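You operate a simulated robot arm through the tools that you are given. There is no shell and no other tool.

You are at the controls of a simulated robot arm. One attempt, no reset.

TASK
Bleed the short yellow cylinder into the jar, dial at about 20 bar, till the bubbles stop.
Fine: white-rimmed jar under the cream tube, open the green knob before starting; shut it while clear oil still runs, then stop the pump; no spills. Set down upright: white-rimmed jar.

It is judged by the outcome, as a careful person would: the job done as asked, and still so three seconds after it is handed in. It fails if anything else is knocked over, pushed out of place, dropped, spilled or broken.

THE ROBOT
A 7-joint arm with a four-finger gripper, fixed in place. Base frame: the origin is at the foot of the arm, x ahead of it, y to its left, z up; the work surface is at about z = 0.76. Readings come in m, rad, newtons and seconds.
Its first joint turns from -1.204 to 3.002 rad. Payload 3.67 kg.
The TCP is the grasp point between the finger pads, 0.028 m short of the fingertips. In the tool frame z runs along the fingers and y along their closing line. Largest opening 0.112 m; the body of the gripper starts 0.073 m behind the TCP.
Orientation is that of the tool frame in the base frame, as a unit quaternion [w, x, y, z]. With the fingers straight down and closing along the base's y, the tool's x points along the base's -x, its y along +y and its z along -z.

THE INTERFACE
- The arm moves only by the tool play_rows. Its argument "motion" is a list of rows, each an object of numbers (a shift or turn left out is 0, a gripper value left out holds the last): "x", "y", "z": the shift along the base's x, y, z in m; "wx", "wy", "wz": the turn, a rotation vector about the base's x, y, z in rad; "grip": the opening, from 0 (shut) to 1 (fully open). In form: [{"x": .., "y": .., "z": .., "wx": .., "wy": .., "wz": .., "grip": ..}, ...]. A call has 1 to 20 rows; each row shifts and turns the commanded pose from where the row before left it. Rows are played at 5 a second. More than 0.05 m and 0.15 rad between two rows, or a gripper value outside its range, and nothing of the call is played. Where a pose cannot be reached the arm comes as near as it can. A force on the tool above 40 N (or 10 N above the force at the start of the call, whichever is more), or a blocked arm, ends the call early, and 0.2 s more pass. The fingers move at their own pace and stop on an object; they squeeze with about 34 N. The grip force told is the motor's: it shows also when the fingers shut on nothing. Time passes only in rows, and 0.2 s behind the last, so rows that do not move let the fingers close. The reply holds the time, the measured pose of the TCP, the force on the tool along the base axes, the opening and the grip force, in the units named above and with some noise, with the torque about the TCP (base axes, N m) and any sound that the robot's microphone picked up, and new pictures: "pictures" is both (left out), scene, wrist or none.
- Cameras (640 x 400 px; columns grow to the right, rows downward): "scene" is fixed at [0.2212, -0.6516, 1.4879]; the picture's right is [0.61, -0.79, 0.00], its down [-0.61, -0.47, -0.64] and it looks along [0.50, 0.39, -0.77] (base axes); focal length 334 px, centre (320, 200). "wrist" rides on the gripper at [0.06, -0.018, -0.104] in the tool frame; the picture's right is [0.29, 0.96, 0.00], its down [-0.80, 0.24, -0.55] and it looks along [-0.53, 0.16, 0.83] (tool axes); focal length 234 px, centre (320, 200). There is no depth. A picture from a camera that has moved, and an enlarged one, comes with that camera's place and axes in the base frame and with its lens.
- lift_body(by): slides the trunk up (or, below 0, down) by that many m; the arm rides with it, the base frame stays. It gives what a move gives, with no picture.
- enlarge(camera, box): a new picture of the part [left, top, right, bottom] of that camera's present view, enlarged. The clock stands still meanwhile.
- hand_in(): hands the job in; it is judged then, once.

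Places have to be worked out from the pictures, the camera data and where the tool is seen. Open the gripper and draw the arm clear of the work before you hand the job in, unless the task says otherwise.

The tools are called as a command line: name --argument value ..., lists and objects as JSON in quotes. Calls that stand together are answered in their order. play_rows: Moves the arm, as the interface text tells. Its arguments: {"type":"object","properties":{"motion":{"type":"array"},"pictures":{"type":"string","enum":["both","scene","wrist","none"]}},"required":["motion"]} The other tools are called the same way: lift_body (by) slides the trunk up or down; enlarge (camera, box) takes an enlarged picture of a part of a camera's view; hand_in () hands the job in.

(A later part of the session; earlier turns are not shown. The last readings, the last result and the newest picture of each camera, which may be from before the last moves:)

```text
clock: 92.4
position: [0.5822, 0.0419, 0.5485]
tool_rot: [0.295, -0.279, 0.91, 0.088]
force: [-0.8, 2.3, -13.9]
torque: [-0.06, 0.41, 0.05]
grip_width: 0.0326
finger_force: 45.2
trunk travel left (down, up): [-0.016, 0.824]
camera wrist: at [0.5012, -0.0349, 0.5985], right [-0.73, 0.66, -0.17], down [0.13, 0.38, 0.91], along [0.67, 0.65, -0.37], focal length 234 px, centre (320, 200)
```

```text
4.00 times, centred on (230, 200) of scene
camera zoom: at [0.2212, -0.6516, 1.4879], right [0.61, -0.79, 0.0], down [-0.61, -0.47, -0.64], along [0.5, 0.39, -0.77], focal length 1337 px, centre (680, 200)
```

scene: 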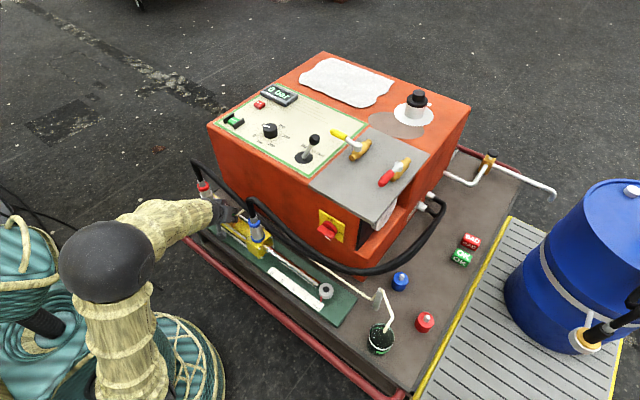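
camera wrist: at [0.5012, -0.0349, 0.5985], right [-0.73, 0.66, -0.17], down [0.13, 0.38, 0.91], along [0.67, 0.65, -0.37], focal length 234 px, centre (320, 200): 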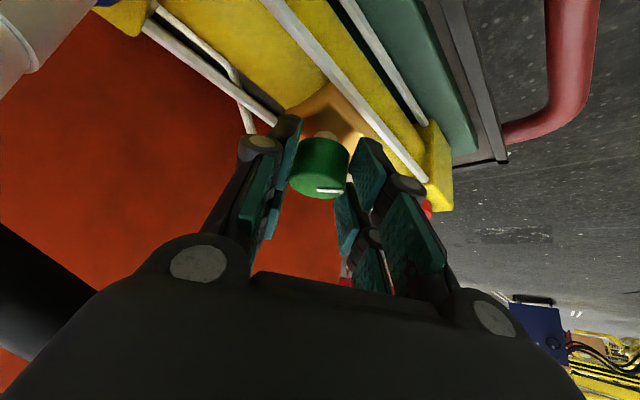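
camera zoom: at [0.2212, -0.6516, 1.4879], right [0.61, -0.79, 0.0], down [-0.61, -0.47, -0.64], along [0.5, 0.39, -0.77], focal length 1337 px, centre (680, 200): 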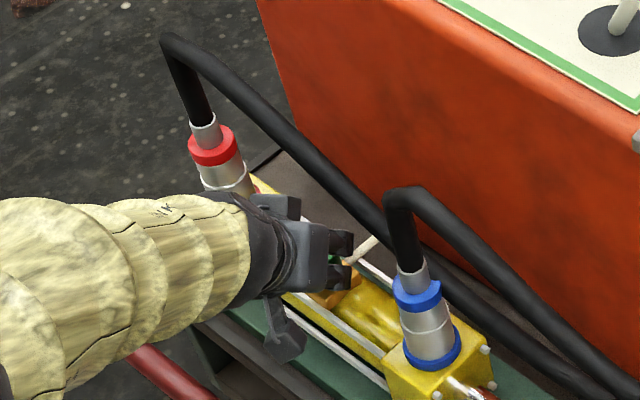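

The knob has turned about 57° and no stop was met. I'll open, swing the hand back around the knob without touching it, and check the mark before regripping.

play_rows --motion '[{"grip": 0.5}, {"grip": 0.6}, {"grip": 0.6}, {"wz": -0.1, "x": -0.0008, "y": 0.0014}, {"wz": -0.1, "x": -0.0007, "y": 0.0014}, {"wz": -0.1, "x": -0.0005, "y": 0.0015}, {"wz": -0.1, "x": -0.0004, "y": 0.0015}, {"wz": -0.1, "x": -0.0002, "y": 0.0015}, {"wz": -0.1, "x": 0.0, "y": 0.0014}, {"wz": -0.1, "x": 0.0002, "y": 0.0014}, {"wz": -0.1, "x": 0.0004, "y": 0.0014}, {"wz": -0.1, "x": 0.0005, "y": 0.0013}, {"wz": -0.1, "x": 0.0006, "y": 0.0012}, {}]' --pictures "both"

enlarge --camera "wrist" --box '[200, 80, 440, 280]'

enlarge --camera "scene" --box '[170, 150, 290, 250]'

```text
clock: 95.4
position: [0.5822, 0.0535, 0.547]
tool_rot: [0.293, 0.197, 0.934, -0.059]
force: [-1.1, -0.1, 0.0]
torque: [-0.01, -0.02, -0.01]
grip_width: 0.0673
finger_force: 0.0
trunk travel left (down, up): [-0.016, 0.824]
camera wrist: at [0.4749, 0.0792, 0.5992], right [0.17, 0.97, -0.16], down [0.4, 0.08, 0.91], along [0.9, -0.22, -0.38], focal length 234 px, centre (320, 200)
```

scene: 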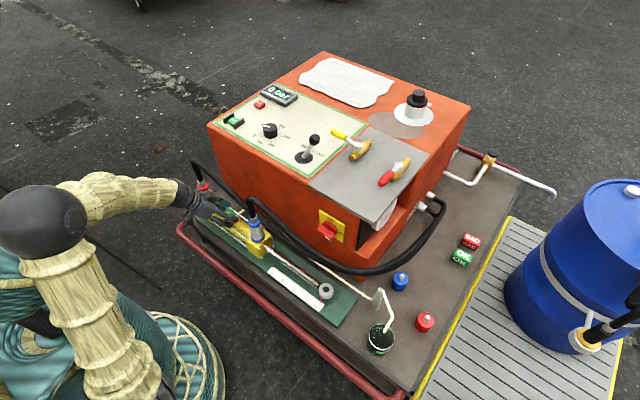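
wrist: 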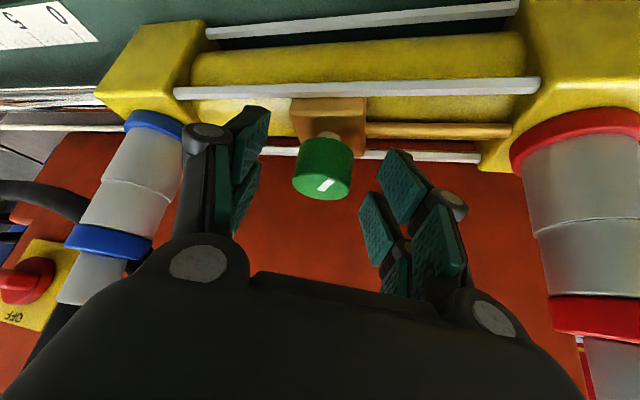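

```text
2.00 times, centred on (320, 180) of wrist
camera zoom: at [0.4749, 0.0792, 0.5992], right [0.17, 0.97, -0.16], down [0.4, 0.08, 0.91], along [0.9, -0.22, -0.38], focal length 468 px, centre (320, 240)
```

zoom: 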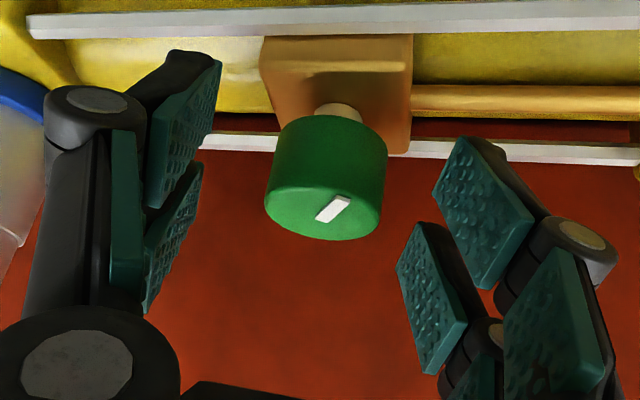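

```text
4.00 times, centred on (230, 200) of scene
camera zoom: at [0.2212, -0.6516, 1.4879], right [0.61, -0.79, 0.0], down [-0.61, -0.47, -0.64], along [0.5, 0.39, -0.77], focal length 1337 px, centre (680, 200)
```

zoom: 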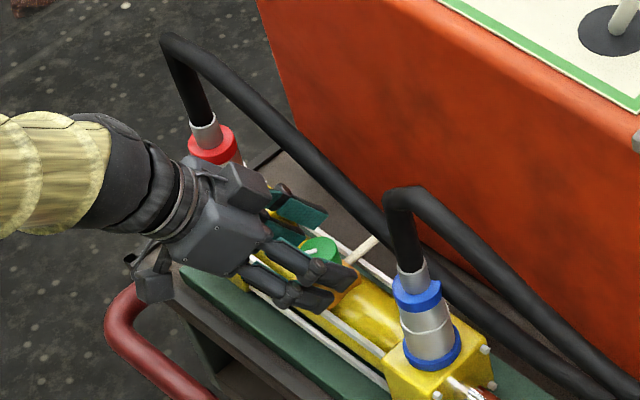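

The mark has moved about 57° counter-clockwise, as intended. I'll regrip and turn further so the valve is clearly open, watching for an end stop.

play_rows --motion '[{"x": 0.0006, "y": 0.0015}, {"grip": 0.4}, {"grip": 0.3}, {"grip": 0.22}, {"grip": 0.22}]' --pictures "none"

play_rows --motion '[{"wz": 0.1, "x": -0.0006, "y": -0.0014}, {"wz": 0.1, "x": -0.0005, "y": -0.0015}, {"wz": 0.1, "x": -0.0003, "y": -0.0015}, {}]' --pictures "wrist"

```text
clock: 96.6
position: [0.5835, 0.0547, 0.5483]
tool_rot: [0.294, 0.195, 0.934, -0.058]
force: [1.5, -1.5, -0.2]
torque: [0.57, 1.11, 0.01]
grip_width: 0.0332
finger_force: 45.2
trunk travel left (down, up): [-0.016, 0.824]
```

```text
clock: 97.6
position: [0.5807, 0.0519, 0.5486]
tool_rot: [0.306, 0.049, 0.951, -0.019]
force: [-14.0, -14.5, -15.6]
torque: [-0.19, -0.43, -0.21]
grip_width: 0.0325
finger_force: 44.2
trunk travel left (down, up): [-0.016, 0.824]
camera wrist: at [0.4687, 0.045, 0.5984], right [-0.13, 0.98, -0.17], down [0.35, 0.21, 0.91], along [0.93, 0.06, -0.37], focal length 234 px, centre (320, 200)
```

wrist: 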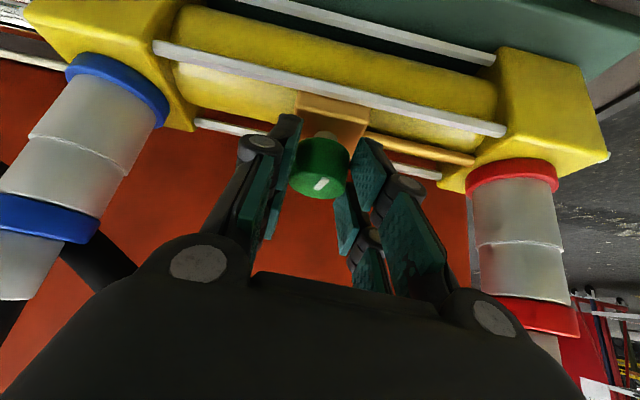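

The knob is turning with modest reaction forces. I'll apply a small relief and continue.

play_rows --motion '[{"x": -0.001, "y": -0.0015, "z": -0.001}, {"wz": 0.1, "x": -0.0002, "y": -0.0015}, {"wz": 0.1, "x": 0.0, "y": -0.0015}, {"wz": 0.1, "x": 0.0002, "y": -0.0015}, {}]' --pictures "none"

play_rows --motion '[{"wz": 0.1, "x": 0.0004, "y": -0.0015}, {"wz": 0.1, "x": 0.0006, "y": -0.0015}, {"wz": 0.1, "x": 0.0007, "y": -0.0014}, {"wz": 0.1, "x": 0.0008, "y": -0.0014}, {}]' --pictures "wrist"

enlarge --camera "wrist" --box '[200, 80, 440, 280]'

```text
clock: 98.8
position: [0.581, 0.0479, 0.5484]
tool_rot: [0.307, -0.093, 0.947, 0.028]
force: [19.3, 13.3, 2.5]
torque: [0.38, -0.71, -0.15]
grip_width: 0.0327
finger_force: 45.0
trunk travel left (down, up): [-0.016, 0.824]
```

```text
clock: 100.0
position: [0.581, 0.0413, 0.5478]
tool_rot: [0.295, -0.28, 0.909, 0.087]
force: [-0.1, 19.3, 9.7]
torque: [0.48, -0.23, 0.0]
grip_width: 0.0327
finger_force: 45.1
trunk travel left (down, up): [-0.016, 0.824]
camera wrist: at [0.5001, -0.0356, 0.598], right [-0.73, 0.66, -0.17], down [0.13, 0.38, 0.91], along [0.67, 0.65, -0.37], focal length 234 px, centre (320, 200)
```

wrist: 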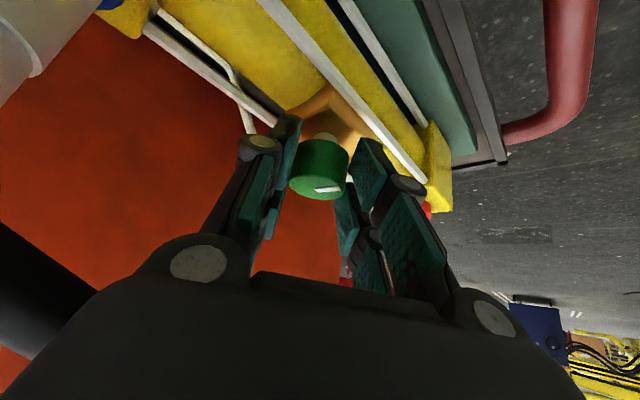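

```text
2.00 times, centred on (320, 180) of wrist
camera zoom: at [0.5001, -0.0356, 0.598], right [-0.73, 0.66, -0.17], down [0.13, 0.38, 0.91], along [0.67, 0.65, -0.37], focal length 468 px, centre (320, 240)
```

zoom: 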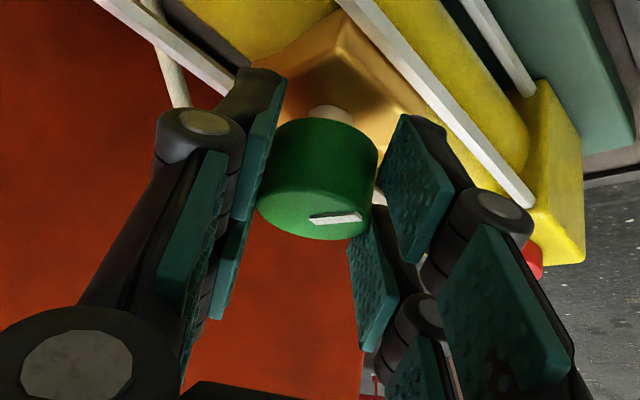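

The mark now sits near 172–180°, meaning the knob has turned close to 90° and the gripper slipped against an end stop. The valve is fully open. I'll release, swing back to a neutral yaw, back out under the hose and verify.

play_rows --motion '[{"grip": 0.5}, {"grip": 0.65}, {"grip": 0.65}, {"wz": -0.1, "x": -0.0008, "y": 0.0014}, {"wz": -0.1, "x": -0.0007, "y": 0.0014}, {"wz": -0.1, "x": -0.0005, "y": 0.0015}, {"wz": -0.1, "x": -0.0004, "y": 0.0015}, {"wz": -0.1, "x": -0.0002, "y": 0.0015}, {"wz": -0.1, "x": 0.0, "y": 0.0014}, {"x": -0.01, "z": 0.015}, {"x": -0.015, "z": 0.02}, {"x": -0.015, "z": 0.02}, {}]' --pictures "both"

enlarge --camera "wrist" --box '[220, 40, 440, 220]'

enlarge --camera "scene" --box '[170, 150, 290, 250]'

```text
clock: 102.8
position: [0.5392, 0.0485, 0.6033]
tool_rot: [0.308, 0.002, 0.951, -0.003]
force: [-0.6, 0.0, -0.1]
torque: [0.04, 0.05, 0.03]
grip_width: 0.0727
finger_force: 0.0
trunk travel left (down, up): [-0.016, 0.824]
camera wrist: at [0.4288, 0.0309, 0.6527], right [-0.23, 0.96, -0.17], down [0.32, 0.24, 0.91], along [0.92, 0.15, -0.37], focal length 234 px, centre (320, 200)
```

scene: 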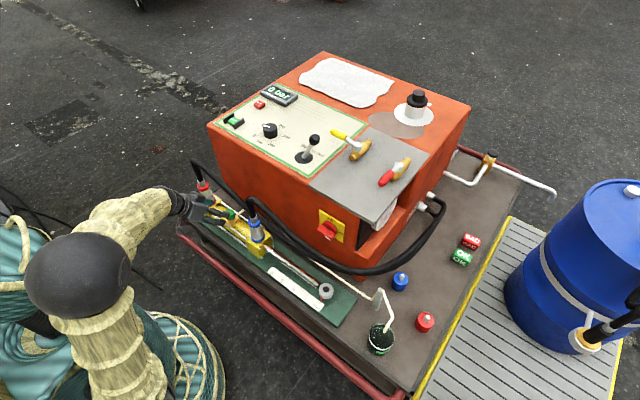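
wrist: 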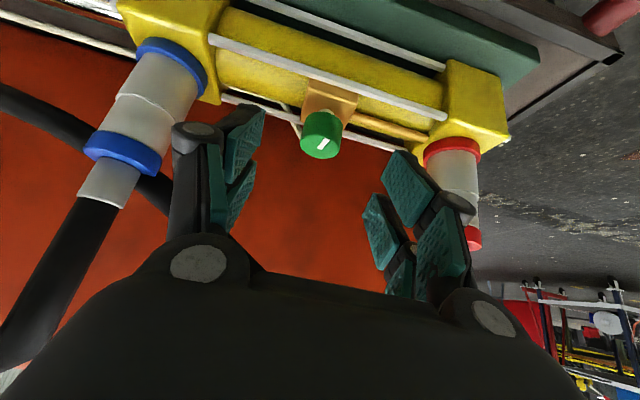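

```text
2.22 times, centred on (330, 130) of wrist
camera zoom: at [0.4288, 0.0309, 0.6527], right [-0.23, 0.96, -0.17], down [0.32, 0.24, 0.91], along [0.92, 0.15, -0.37], focal length 520 px, centre (298, 356)
```

zoom: 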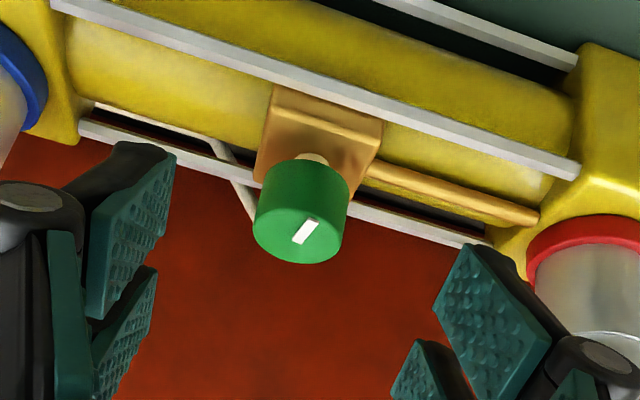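

```text
4.00 times, centred on (230, 200) of scene
camera zoom: at [0.2212, -0.6516, 1.4879], right [0.61, -0.79, 0.0], down [-0.61, -0.47, -0.64], along [0.5, 0.39, -0.77], focal length 1337 px, centre (680, 200)
```

zoom: 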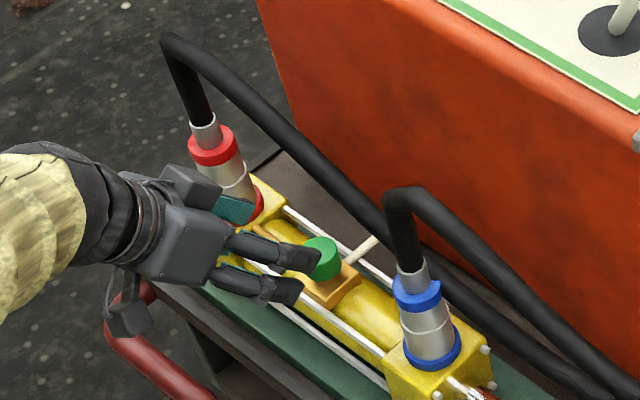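

The knob's mark now points close to -x, about 80–90° from where it started, so it is fully open. Next I'll raise the arm clear of the hoses, bring the tool vertical, and go over to the START button.

play_rows --motion '[{"x": -0.012, "z": 0.03}, {"x": -0.003, "z": 0.045}, {"z": 0.049}, {"z": 0.049}, {"z": 0.049}, {"z": 0.049}, {"wy": 0.126, "z": 0.03}, {"wy": 0.126}, {"wy": 0.126}, {"wy": 0.126}, {"wy": 0.126, "x": 0.02}, {}]' --pictures "both"

```text
clock: 105.4
position: [0.5463, 0.0487, 0.904]
tool_rot: [-0.004, 0.0, 1.0, -0.003]
force: [0.0, 0.4, 0.7]
torque: [-0.02, -0.01, 0.03]
grip_width: 0.0728
finger_force: 0.0
trunk travel left (down, up): [-0.016, 0.824]
camera wrist: at [0.4854, 0.0311, 1.0087], right [-0.29, 0.96, 0.0], down [0.8, 0.24, 0.55], along [0.52, 0.15, -0.84], focal length 234 px, centre (320, 200)
```

scene: 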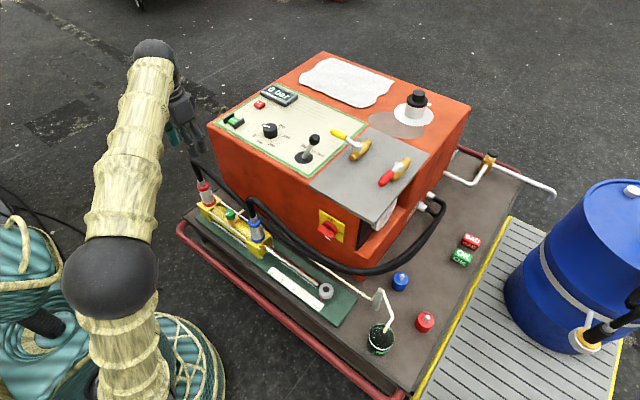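
wrist: 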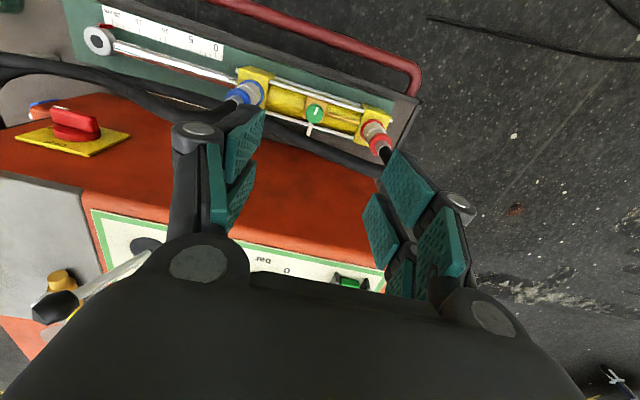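

The posture is a little unusual but well clear of everything. I'll move over to the START button at this height and look down at it.

play_rows --motion '[{"x": 0.0397, "y": 0.0202}, {"x": 0.0397, "y": 0.0202}, {"x": 0.0397, "y": 0.0202}, {"x": 0.0397, "y": 0.0202}, {"x": 0.0397, "y": 0.0202}, {"x": 0.0395, "y": 0.0203}, {}]' --pictures "both"

enlarge --camera "wrist" --box '[220, 40, 420, 220]'

```text
clock: 107.0
position: [0.7906, 0.1516, 0.9094]
tool_rot: [-0.006, 0.009, 1.0, 0.007]
force: [0.1, 0.1, -0.3]
torque: [-0.03, 0.0, 0.0]
grip_width: 0.0727
finger_force: 0.0
trunk travel left (down, up): [-0.016, 0.824]
camera wrist: at [0.7298, 0.1327, 1.0149], right [-0.27, 0.96, 0.02], down [0.81, 0.22, 0.55], along [0.53, 0.16, -0.83], focal length 234 px, centre (320, 200)
```

scene: 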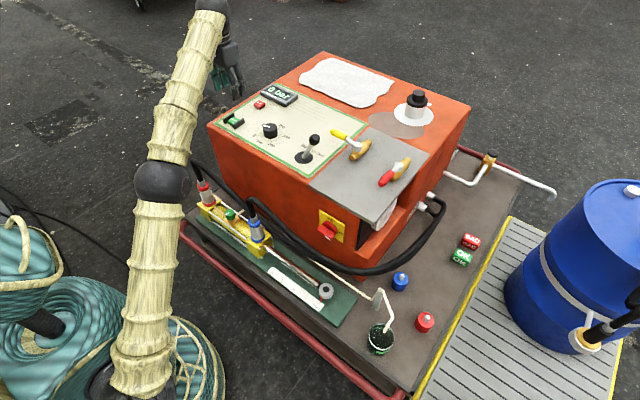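
wrist: 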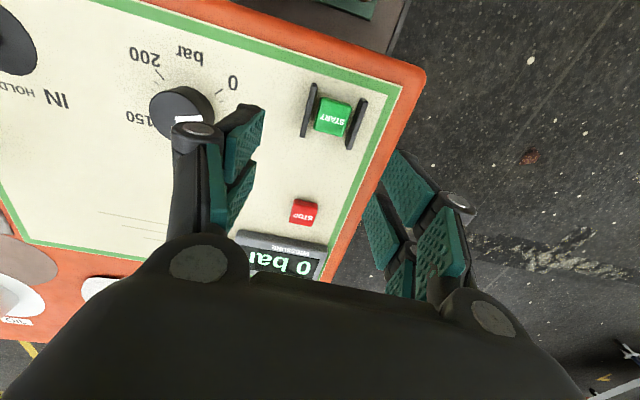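

```text
2.22 times, centred on (320, 130) of wrist
camera zoom: at [0.7298, 0.1327, 1.0149], right [-0.27, 0.96, 0.02], down [0.81, 0.22, 0.55], along [0.53, 0.16, -0.83], focal length 520 px, centre (320, 356)
```

zoom: 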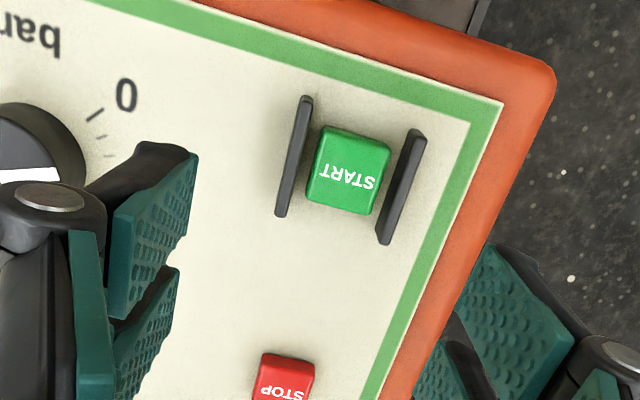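

The arm isn't tracking well here: elbow low and 2 cm off. I'll raise the trunk and lower the arm relative to it for a better posture before pressing.

lift_body --by 0.2

play_rows --motion '[{"z": -0.045}, {"z": -0.045}, {"z": -0.045}, {"z": -0.045}, {"z": -0.025, "x": -0.006, "y": 0.018}, {}]' --pictures "both"

enlarge --camera "wrist" --box '[220, 40, 420, 220]'

```text
clock: 109.2
position: [0.7905, 0.1519, 1.1071]
tool_rot: [-0.005, 0.008, 1.0, 0.006]
force: [0.7, 0.2, -0.2]
torque: [0.0, 0.0, -0.03]
grip_width: 0.0726
finger_force: 0.1
trunk travel left (down, up): [-0.216, 0.624]
```

```text
clock: 110.8
position: [0.794, 0.1512, 0.9167]
tool_rot: [-0.007, 0.02, 0.999, 0.026]
force: [0.2, 0.0, 0.0]
torque: [0.02, 0.02, -0.02]
grip_width: 0.0727
finger_force: 0.1
trunk travel left (down, up): [-0.216, 0.624]
stopped in row 6: the arm was blocked; the commanded pose is now the measured one
camera wrist: at [0.7332, 0.1311, 1.0205], right [-0.25, 0.97, 0.05], down [0.81, 0.18, 0.55], along [0.53, 0.18, -0.83], focal length 234 px, centre (320, 200)
```

scene: 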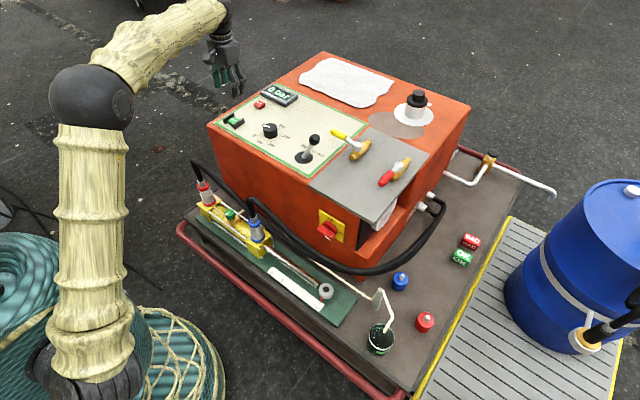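
wrist: 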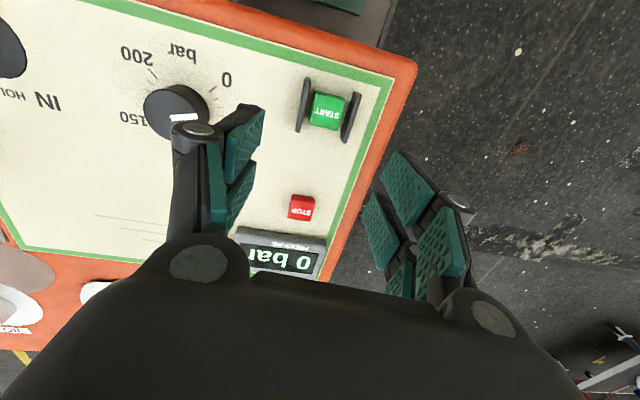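

```text
2.22 times, centred on (320, 130) of wrist
camera zoom: at [0.7332, 0.1311, 1.0205], right [-0.25, 0.97, 0.05], down [0.81, 0.18, 0.55], along [0.53, 0.18, -0.83], focal length 520 px, centre (320, 356)
```

zoom: 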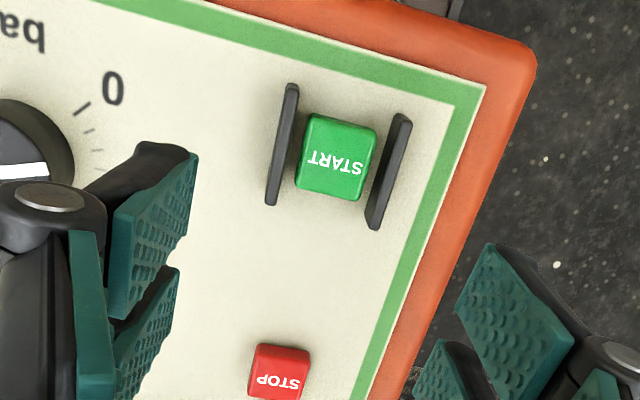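

The limit comes from the yaw being too low at this side of the workspace. I'll rotate the tool toward +80° yaw, as worked at the dial, then re-level.

play_rows --motion '[{"wz": 0.14}, {"wz": 0.14}, {"wz": 0.14}, {"wz": 0.14}, {"wz": 0.14}, {"wz": 0.14}, {"wz": 0.14}, {"wz": 0.14}, {"wz": 0.14}, {"wz": 0.14}, {}]' --pictures "none"

```text
clock: 113.2
position: [0.792, 0.1574, 0.9136]
tool_rot: [-0.02, -0.63, 0.776, 0.013]
force: [0.9, -0.3, 0.5]
torque: [0.0, 0.03, 0.0]
grip_width: 0.0729
finger_force: 0.0
trunk travel left (down, up): [-0.216, 0.624]
```

The pose is nearly vertical now. I'll fix the remaining tilt, close the fingers, and centre over START.

play_rows --motion '[{"wy": -0.047, "x": -0.008, "y": 0.0126, "grip": 0.3}, {"grip": 0.0}, {"grip": 0.0, "z": -0.03}, {"grip": 0.0}]' --pictures "both"

enlarge --camera "wrist" --box '[220, 60, 420, 240]'

```text
clock: 114.2
position: [0.7839, 0.1691, 0.8838]
tool_rot: [-0.001, -0.63, 0.777, -0.002]
force: [-0.4, -0.3, -0.3]
torque: [-0.04, -0.01, 0.01]
grip_width: 0.0
finger_force: 34.0
trunk travel left (down, up): [-0.216, 0.624]
camera wrist: at [0.7885, 0.1077, 0.9886], right [-1.0, -0.08, 0.0], down [-0.07, 0.83, 0.55], along [-0.05, 0.55, -0.83], focal length 234 px, centre (320, 200)
```

scene: 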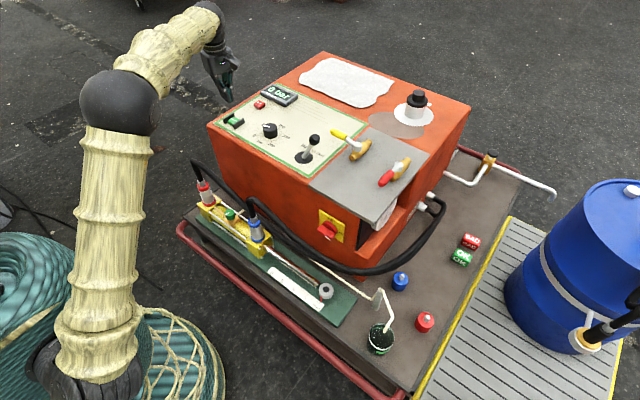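
wrist: 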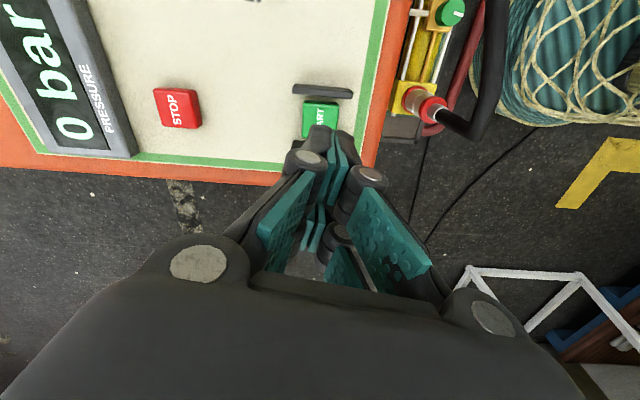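

```text
2.22 times, centred on (320, 150) of wrist
camera zoom: at [0.7885, 0.1077, 0.9886], right [-1.0, -0.08, 0.0], down [-0.07, 0.83, 0.55], along [-0.05, 0.55, -0.83], focal length 520 px, centre (320, 311)
```

zoom: 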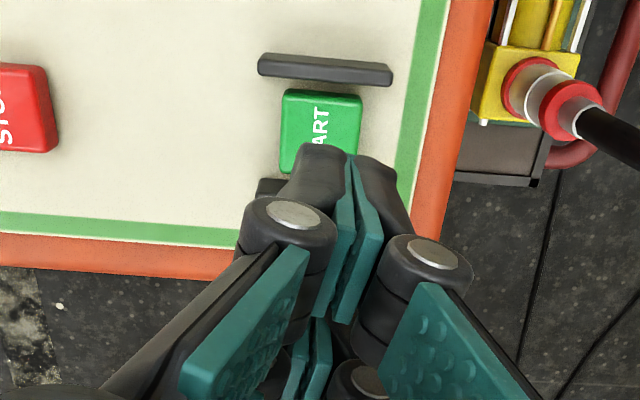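

Tracking is exact again at (0.784, 0.169, 0.884). START computes to about (0.783, 0.166) with guards on either side in y. Before pressing it, I'll do a final check of the jar, knob, dial and lever.

enlarge --camera "scene" --box '[340, 280, 420, 360]'

enlarge --camera "scene" --box '[190, 160, 290, 250]'

enlarge --camera "scene" --box '[210, 70, 350, 170]'

```text
5.00 times, centred on (380, 320) of scene
camera zoom: at [0.2212, -0.6516, 1.4879], right [0.61, -0.79, 0.0], down [-0.61, -0.47, -0.64], along [0.5, 0.39, -0.77], focal length 1671 px, centre (20, -400)
```

zoom: 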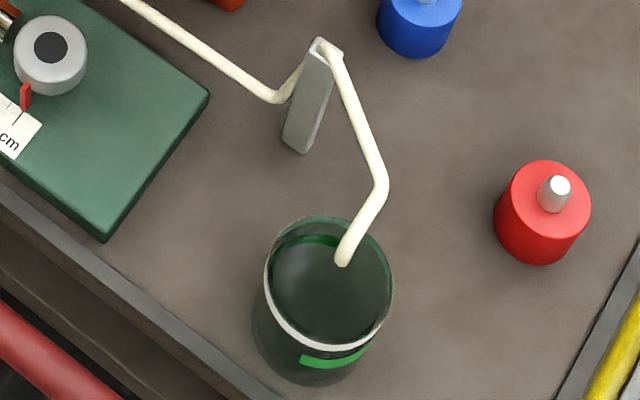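

```text
4.44 times, centred on (240, 205) of scene
camera zoom: at [0.2212, -0.6516, 1.4879], right [0.61, -0.79, 0.0], down [-0.61, -0.47, -0.64], along [0.5, 0.39, -0.77], focal length 1485 px, centre (676, 178)
```

zoom: 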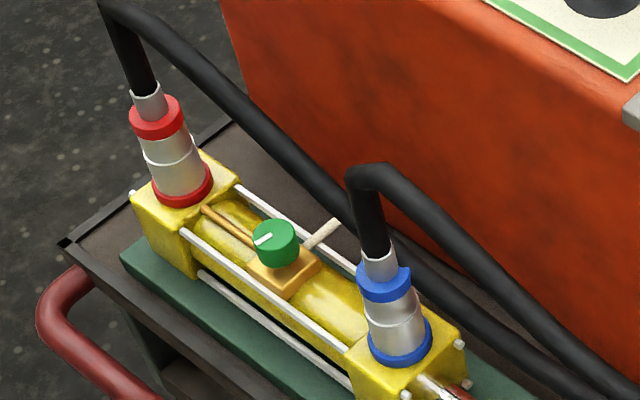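

```text
4.00 times, centred on (280, 120) of scene
camera zoom: at [0.2212, -0.6516, 1.4879], right [0.61, -0.79, 0.0], down [-0.61, -0.47, -0.64], along [0.5, 0.39, -0.77], focal length 1337 px, centre (480, 520)
```

zoom: 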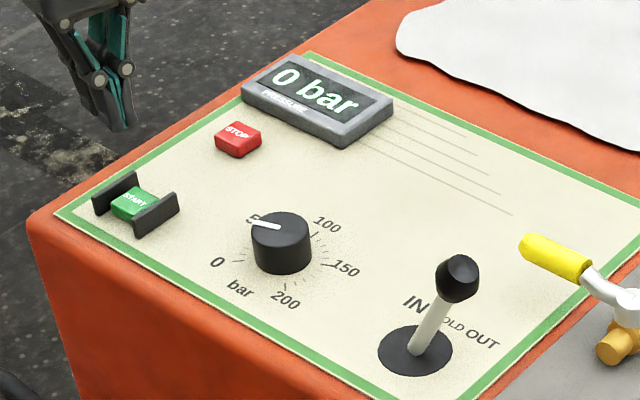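

Everything is set: jar empty and in place under the tube, knob open, dial at 20, lever at OUT, main switch ON, display at 0 bar. I'll centre on START and descend to just above it.

play_rows --motion '[{"x": -0.001, "y": -0.003, "z": -0.02}, {"z": -0.03}, {"z": -0.016}, {}]' --pictures "both"

enlarge --camera "wrist" --box '[220, 60, 420, 240]'

enlarge --camera "scene" --box '[200, 80, 280, 140]'

```text
clock: 115.2
position: [0.7818, 0.1678, 0.8188]
tool_rot: [0.0, -0.63, 0.776, -0.003]
force: [0.3, -0.8, -1.0]
torque: [0.0, 0.0, 0.01]
grip_width: 0.0
finger_force: 34.3
trunk travel left (down, up): [-0.216, 0.624]
camera wrist: at [0.7866, 0.105, 0.9225], right [-1.0, -0.08, 0.0], down [-0.07, 0.83, 0.55], along [-0.05, 0.55, -0.83], focal length 234 px, centre (320, 200)
```

scene: 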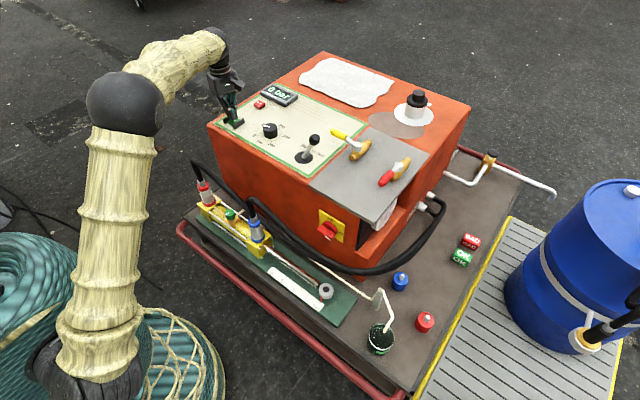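
wrist: 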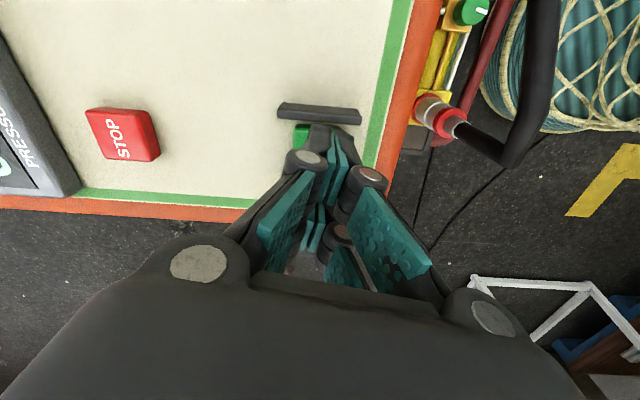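

```text
2.22 times, centred on (320, 150) of wrist
camera zoom: at [0.7866, 0.105, 0.9225], right [-1.0, -0.08, 0.0], down [-0.07, 0.83, 0.55], along [-0.05, 0.55, -0.83], focal length 520 px, centre (320, 311)
```

zoom: 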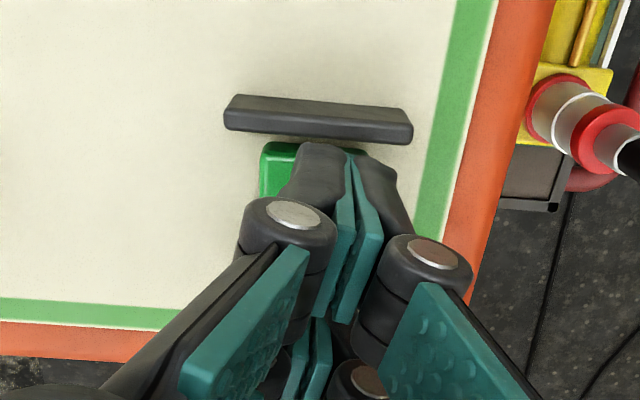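

```text
6.67 times, centred on (240, 110) of scene
camera zoom: at [0.2212, -0.6516, 1.4879], right [0.61, -0.79, 0.0], down [-0.61, -0.47, -0.64], along [0.5, 0.39, -0.77], focal length 2228 px, centre (853, 800)
```

zoom: 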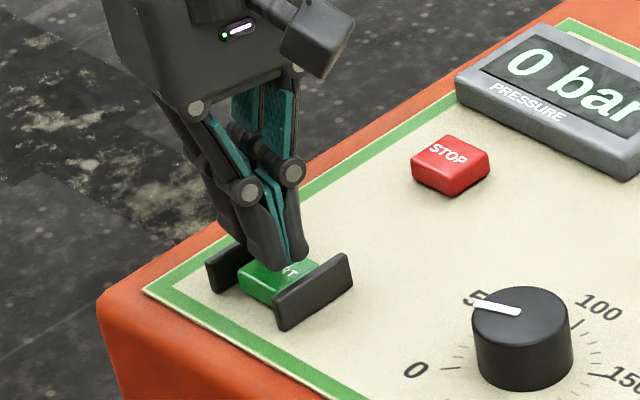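

The closed fingertips are right over the START button, between the guards, about 1 cm above it. I'll press down in small steps and watch the force and sound.

play_rows --motion '[{"z": -0.004}, {"z": -0.004}, {"z": -0.003}, {"z": -0.002}]' --pictures "scene"

```text
clock: 116.2
position: [0.7827, 0.1669, 0.8093]
tool_rot: [0.003, -0.63, 0.777, -0.003]
force: [6.6, 3.1, 24.0]
torque: [0.45, -0.19, -0.03]
grip_width: 0.0
finger_force: 36.0
trunk travel left (down, up): [-0.216, 0.624]
```

scene: 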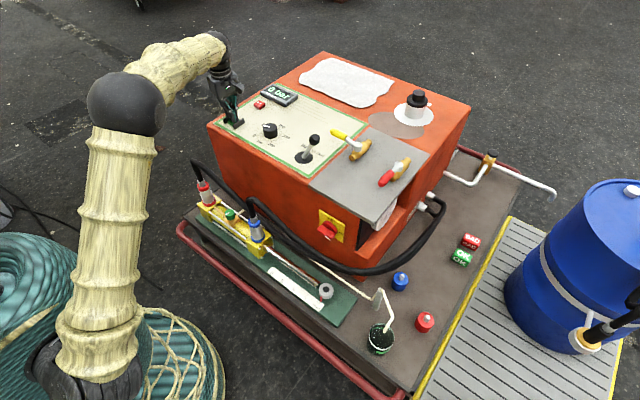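

There are 24 N on the button and no sound reported yet. I'll check the display and the button.

enlarge --camera "scene" --box '[200, 70, 320, 150]'

```text
5.00 times, centred on (260, 110) of scene
camera zoom: at [0.2212, -0.6516, 1.4879], right [0.61, -0.79, 0.0], down [-0.61, -0.47, -0.64], along [0.5, 0.39, -0.77], focal length 1671 px, centre (620, 650)
```

zoom: 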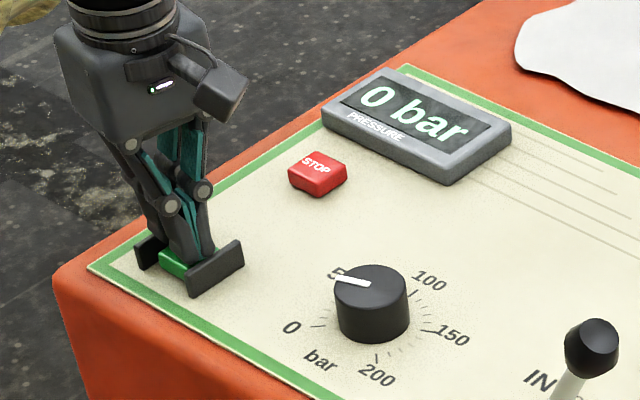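

The display still reads 0. I'll press 2–3 mm further and hold.

play_rows --motion '[{"z": -0.002}, {}, {}]' --pictures "scene"

enlarge --camera "scene" --box '[200, 70, 320, 150]'

```text
clock: 116.6
position: [0.7831, 0.1679, 0.8091]
tool_rot: [0.005, -0.63, 0.777, -0.003]
force: [-4.3, 1.4, 14.6]
torque: [0.05, 0.16, 0.01]
grip_width: 0.0
finger_force: 35.9
trunk travel left (down, up): [-0.216, 0.624]
stopped in row 2: the force on the tool passed its limit at 42 N (the readings are from after the stop); the commanded pose is now the measured one
```

scene: 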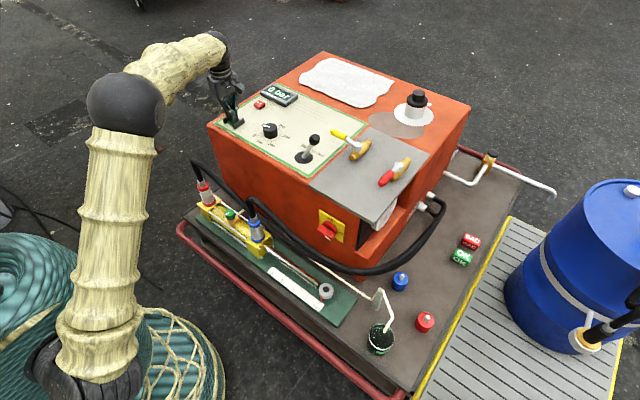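

```text
5.00 times, centred on (260, 110) of scene
camera zoom: at [0.2212, -0.6516, 1.4879], right [0.61, -0.79, 0.0], down [-0.61, -0.47, -0.64], along [0.5, 0.39, -0.77], focal length 1671 px, centre (620, 650)
```

zoom: 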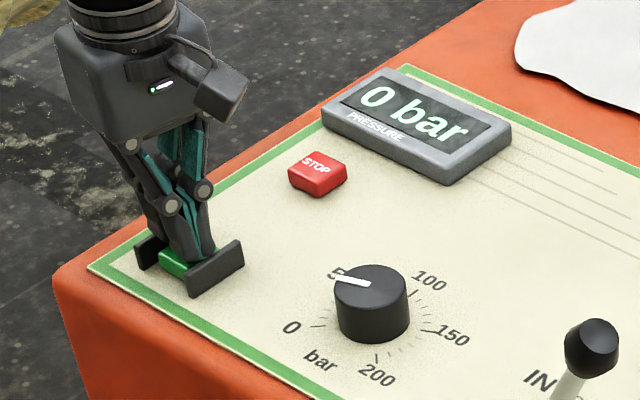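

The force rose past 42 N, which is a hard stop, and there is no sound. Something other than the button may be taking the load, such as a knuckle on a guard. I'll look from the wrist.

play_rows --motion '[{}]' --pictures "both"

enlarge --camera "wrist" --box '[270, 90, 390, 190]'

enlarge --camera "scene" --box '[215, 95, 265, 135]'

```text
clock: 117.0
position: [0.7832, 0.1669, 0.8095]
tool_rot: [0.004, -0.629, 0.777, -0.003]
force: [-2.0, 1.1, 18.5]
torque: [0.03, 0.12, -0.05]
grip_width: 0.0
finger_force: 35.5
trunk travel left (down, up): [-0.216, 0.624]
camera wrist: at [0.7866, 0.1043, 0.9134], right [-1.0, -0.08, -0.01], down [-0.07, 0.83, 0.55], along [-0.04, 0.55, -0.83], focal length 234 px, centre (320, 200)
```

scene: 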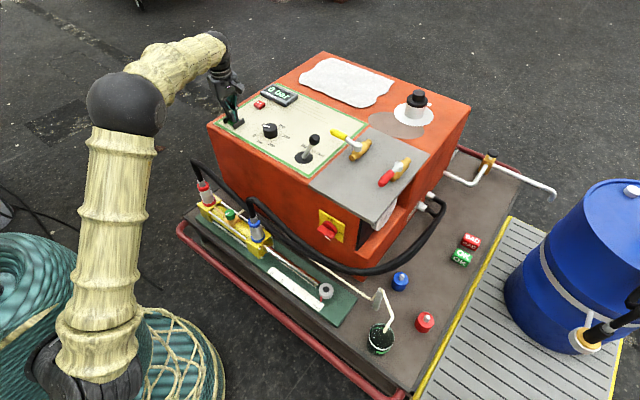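
wrist: 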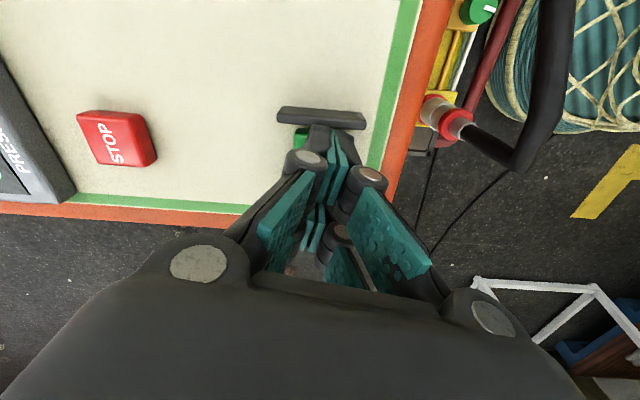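

```text
4.00 times, centred on (330, 140) of wrist
camera zoom: at [0.7866, 0.1043, 0.9134], right [-1.0, -0.08, -0.01], down [-0.07, 0.83, 0.55], along [-0.04, 0.55, -0.83], focal length 937 px, centre (280, 440)
```

zoom: 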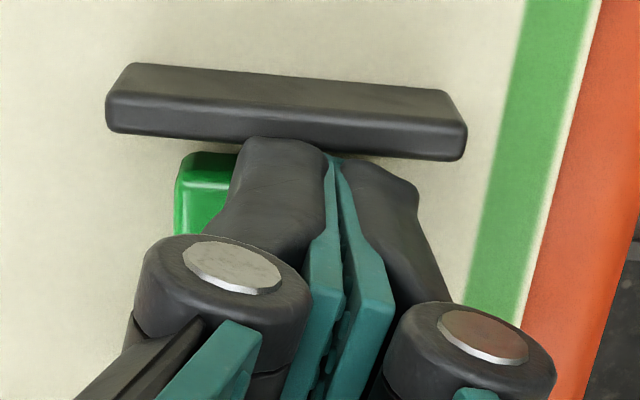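

```text
10.00 times, centred on (240, 115) of scene
camera zoom: at [0.2212, -0.6516, 1.4879], right [0.61, -0.79, 0.0], down [-0.61, -0.47, -0.64], along [0.5, 0.39, -0.77], focal length 3342 px, centre (1120, 1050)
```

zoom: 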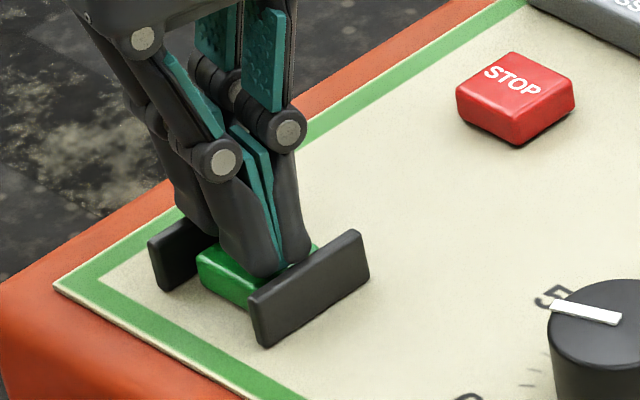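

Zoomed in, I can see each finger is really a pair of prongs spaced about 3 cm apart along the tool's x, and at this yaw they land on the two guards instead of the button. I'll lift off and rotate another 90°, so the prongs sit along the gap between the guards.

play_rows --motion '[{"z": 0.02}, {"z": 0.03}, {"wz": 0.14}, {"wz": 0.14}, {"wz": 0.14}, {"wz": 0.14}, {"wz": 0.14}, {"wz": 0.14}, {"wz": 0.14}, {"wz": 0.14}, {"wz": 0.14}, {"wz": 0.14}, {"wz": 0.14}, {}]' --pictures "both"

enlarge --camera "scene" --box '[205, 85, 275, 135]'

```text
clock: 120.0
position: [0.785, 0.1664, 0.8552]
tool_rot: [-0.003, 0.993, -0.118, 0.001]
force: [-1.4, 0.0, -0.4]
torque: [-0.04, 0.01, -0.03]
grip_width: 0.0
finger_force: 35.7
trunk travel left (down, up): [-0.216, 0.624]
camera wrist: at [0.8456, 0.1691, 0.9611], right [0.05, -1.0, -0.01], down [-0.83, -0.05, 0.55], along [-0.55, -0.02, -0.83], focal length 234 px, centre (320, 200)
```

scene: 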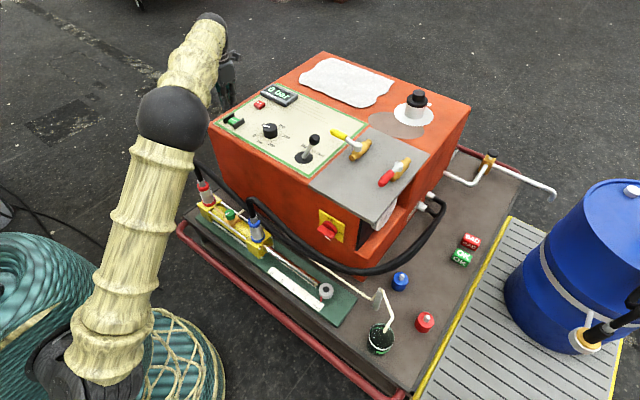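
wrist: 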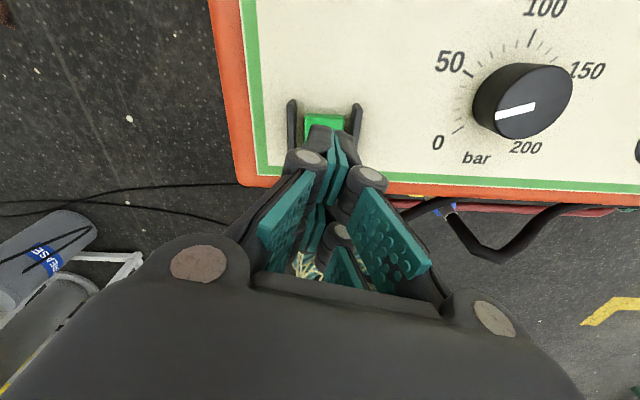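

```text
8.00 times, centred on (240, 110) of scene
camera zoom: at [0.2212, -0.6516, 1.4879], right [0.61, -0.79, 0.0], down [-0.61, -0.47, -0.64], along [0.5, 0.39, -0.77], focal length 2674 px, centre (960, 920)
```

zoom: 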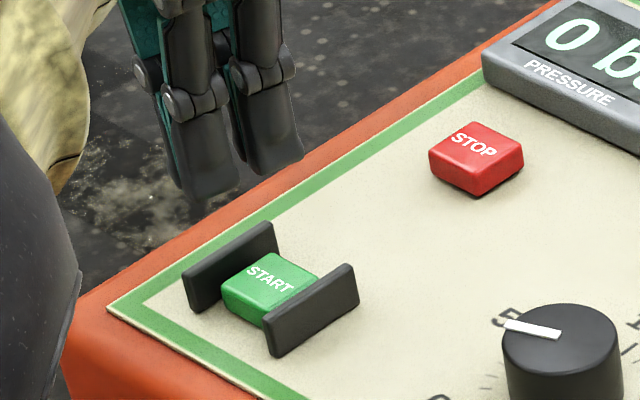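

The two prong pairs now lie along x. I'll zoom in from the wrist to centre precisely in the gap between the guards.

enlarge --camera "wrist" --box '[260, 70, 390, 190]'

```text
3.33 times, centred on (325, 130) of wrist
camera zoom: at [0.8456, 0.1691, 0.9611], right [0.05, -1.0, -0.01], down [-0.83, -0.05, 0.55], along [-0.55, -0.02, -0.83], focal length 781 px, centre (303, 433)
```

zoom: 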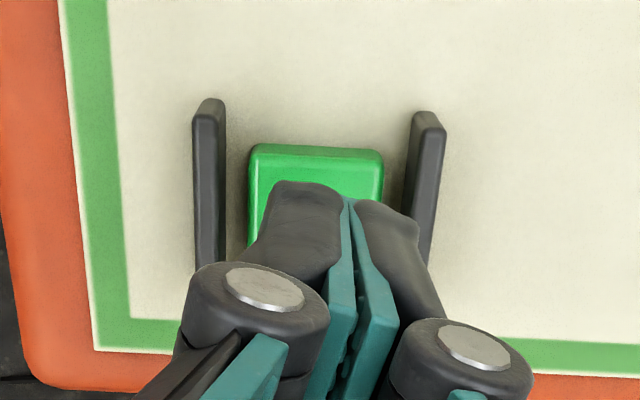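

The gap between the guards is centred at y≈0.1645 and the button at about (0.786, 0.1645). I'll square the yaw, centre and descend to press.

play_rows --motion '[{"wz": 0.117, "x": 0.0005, "y": -0.001}, {"wz": 0.117, "x": 0.0005, "y": -0.001}, {"z": -0.02}, {"z": -0.015}, {}]' --pictures "both"

enlarge --camera "scene" --box '[205, 85, 275, 135]'

enlarge --camera "wrist" --box '[260, 70, 390, 190]'

```text
clock: 121.2
position: [0.7868, 0.1643, 0.821]
tool_rot: [-0.003, 1.0, -0.002, 0.001]
force: [0.3, -0.1, 0.2]
torque: [-0.02, 0.02, -0.02]
grip_width: 0.0
finger_force: 35.4
trunk travel left (down, up): [-0.216, 0.624]
camera wrist: at [0.8446, 0.1813, 0.9257], right [0.28, -0.96, -0.01], down [-0.8, -0.24, 0.55], along [-0.53, -0.15, -0.83], focal length 234 px, centre (320, 200)
```

scene: 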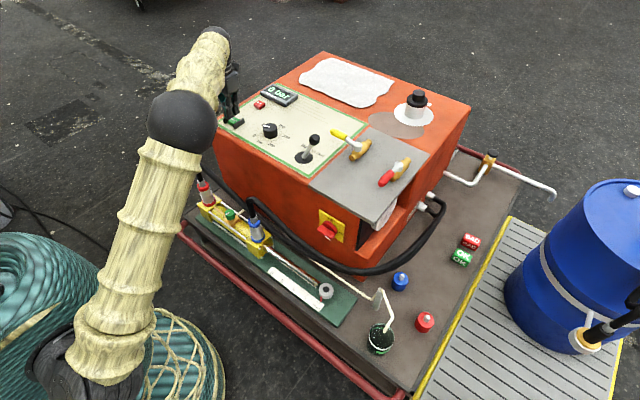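
wrist: 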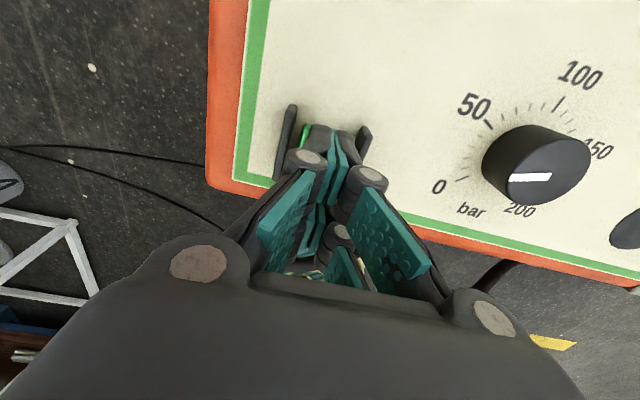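

```text
8.00 times, centred on (240, 110) of scene
camera zoom: at [0.2212, -0.6516, 1.4879], right [0.61, -0.79, 0.0], down [-0.61, -0.47, -0.64], along [0.5, 0.39, -0.77], focal length 2674 px, centre (960, 920)
```

zoom: 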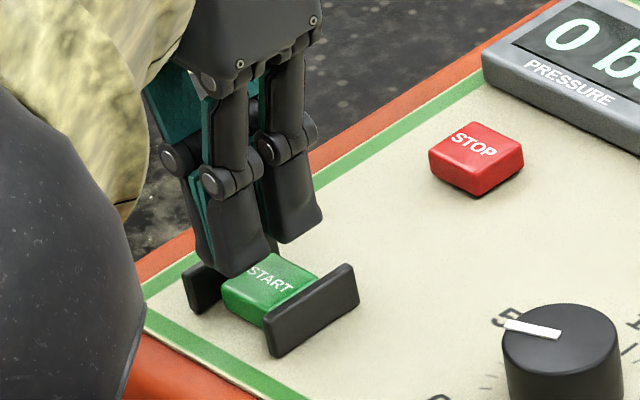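

```text
3.33 times, centred on (325, 130) of wrist
camera zoom: at [0.8446, 0.1813, 0.9257], right [0.28, -0.96, -0.01], down [-0.8, -0.24, 0.55], along [-0.53, -0.15, -0.83], focal length 781 px, centre (303, 433)
```

zoom: 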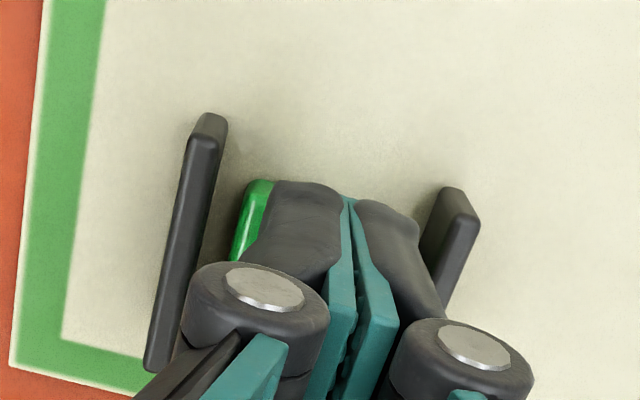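

The prongs are now between the guards and directly over the START button. I'll press down in small steps.

play_rows --motion '[{"z": -0.006}, {"z": -0.004}, {"z": -0.003}, {"z": -0.002}]' --pictures "scene"

enlarge --camera "scene" --box '[205, 75, 305, 145]'

```text
clock: 122.2
position: [0.7855, 0.164, 0.8065]
tool_rot: [-0.004, 1.0, -0.003, -0.001]
force: [0.2, 0.1, 1.1]
torque: [-0.01, 0.0, -0.02]
grip_width: 0.0
finger_force: 36.0
trunk travel left (down, up): [-0.216, 0.624]
```

scene: 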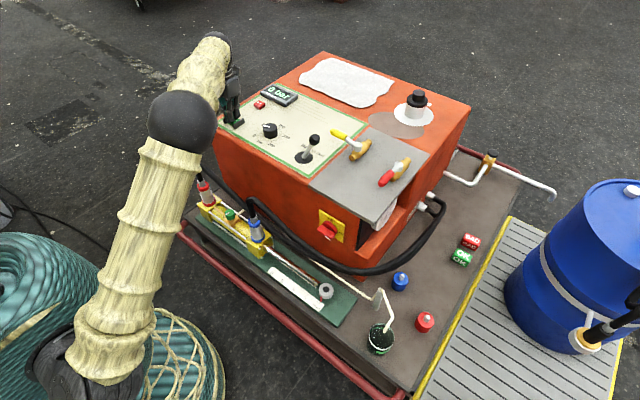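

```text
5.71 times, centred on (255, 110) of scene
camera zoom: at [0.2212, -0.6516, 1.4879], right [0.61, -0.79, 0.0], down [-0.61, -0.47, -0.64], along [0.5, 0.39, -0.77], focal length 1910 px, centre (691, 714)
```

zoom: 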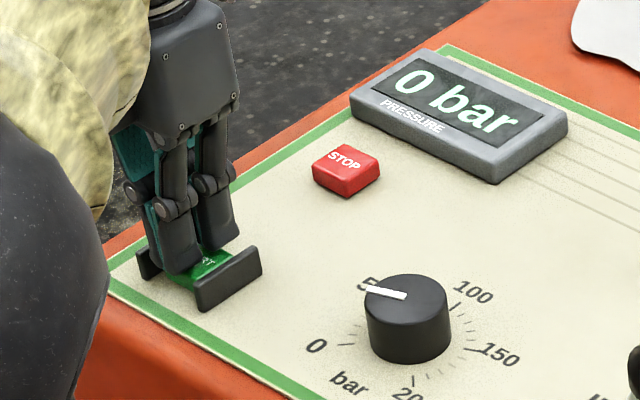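

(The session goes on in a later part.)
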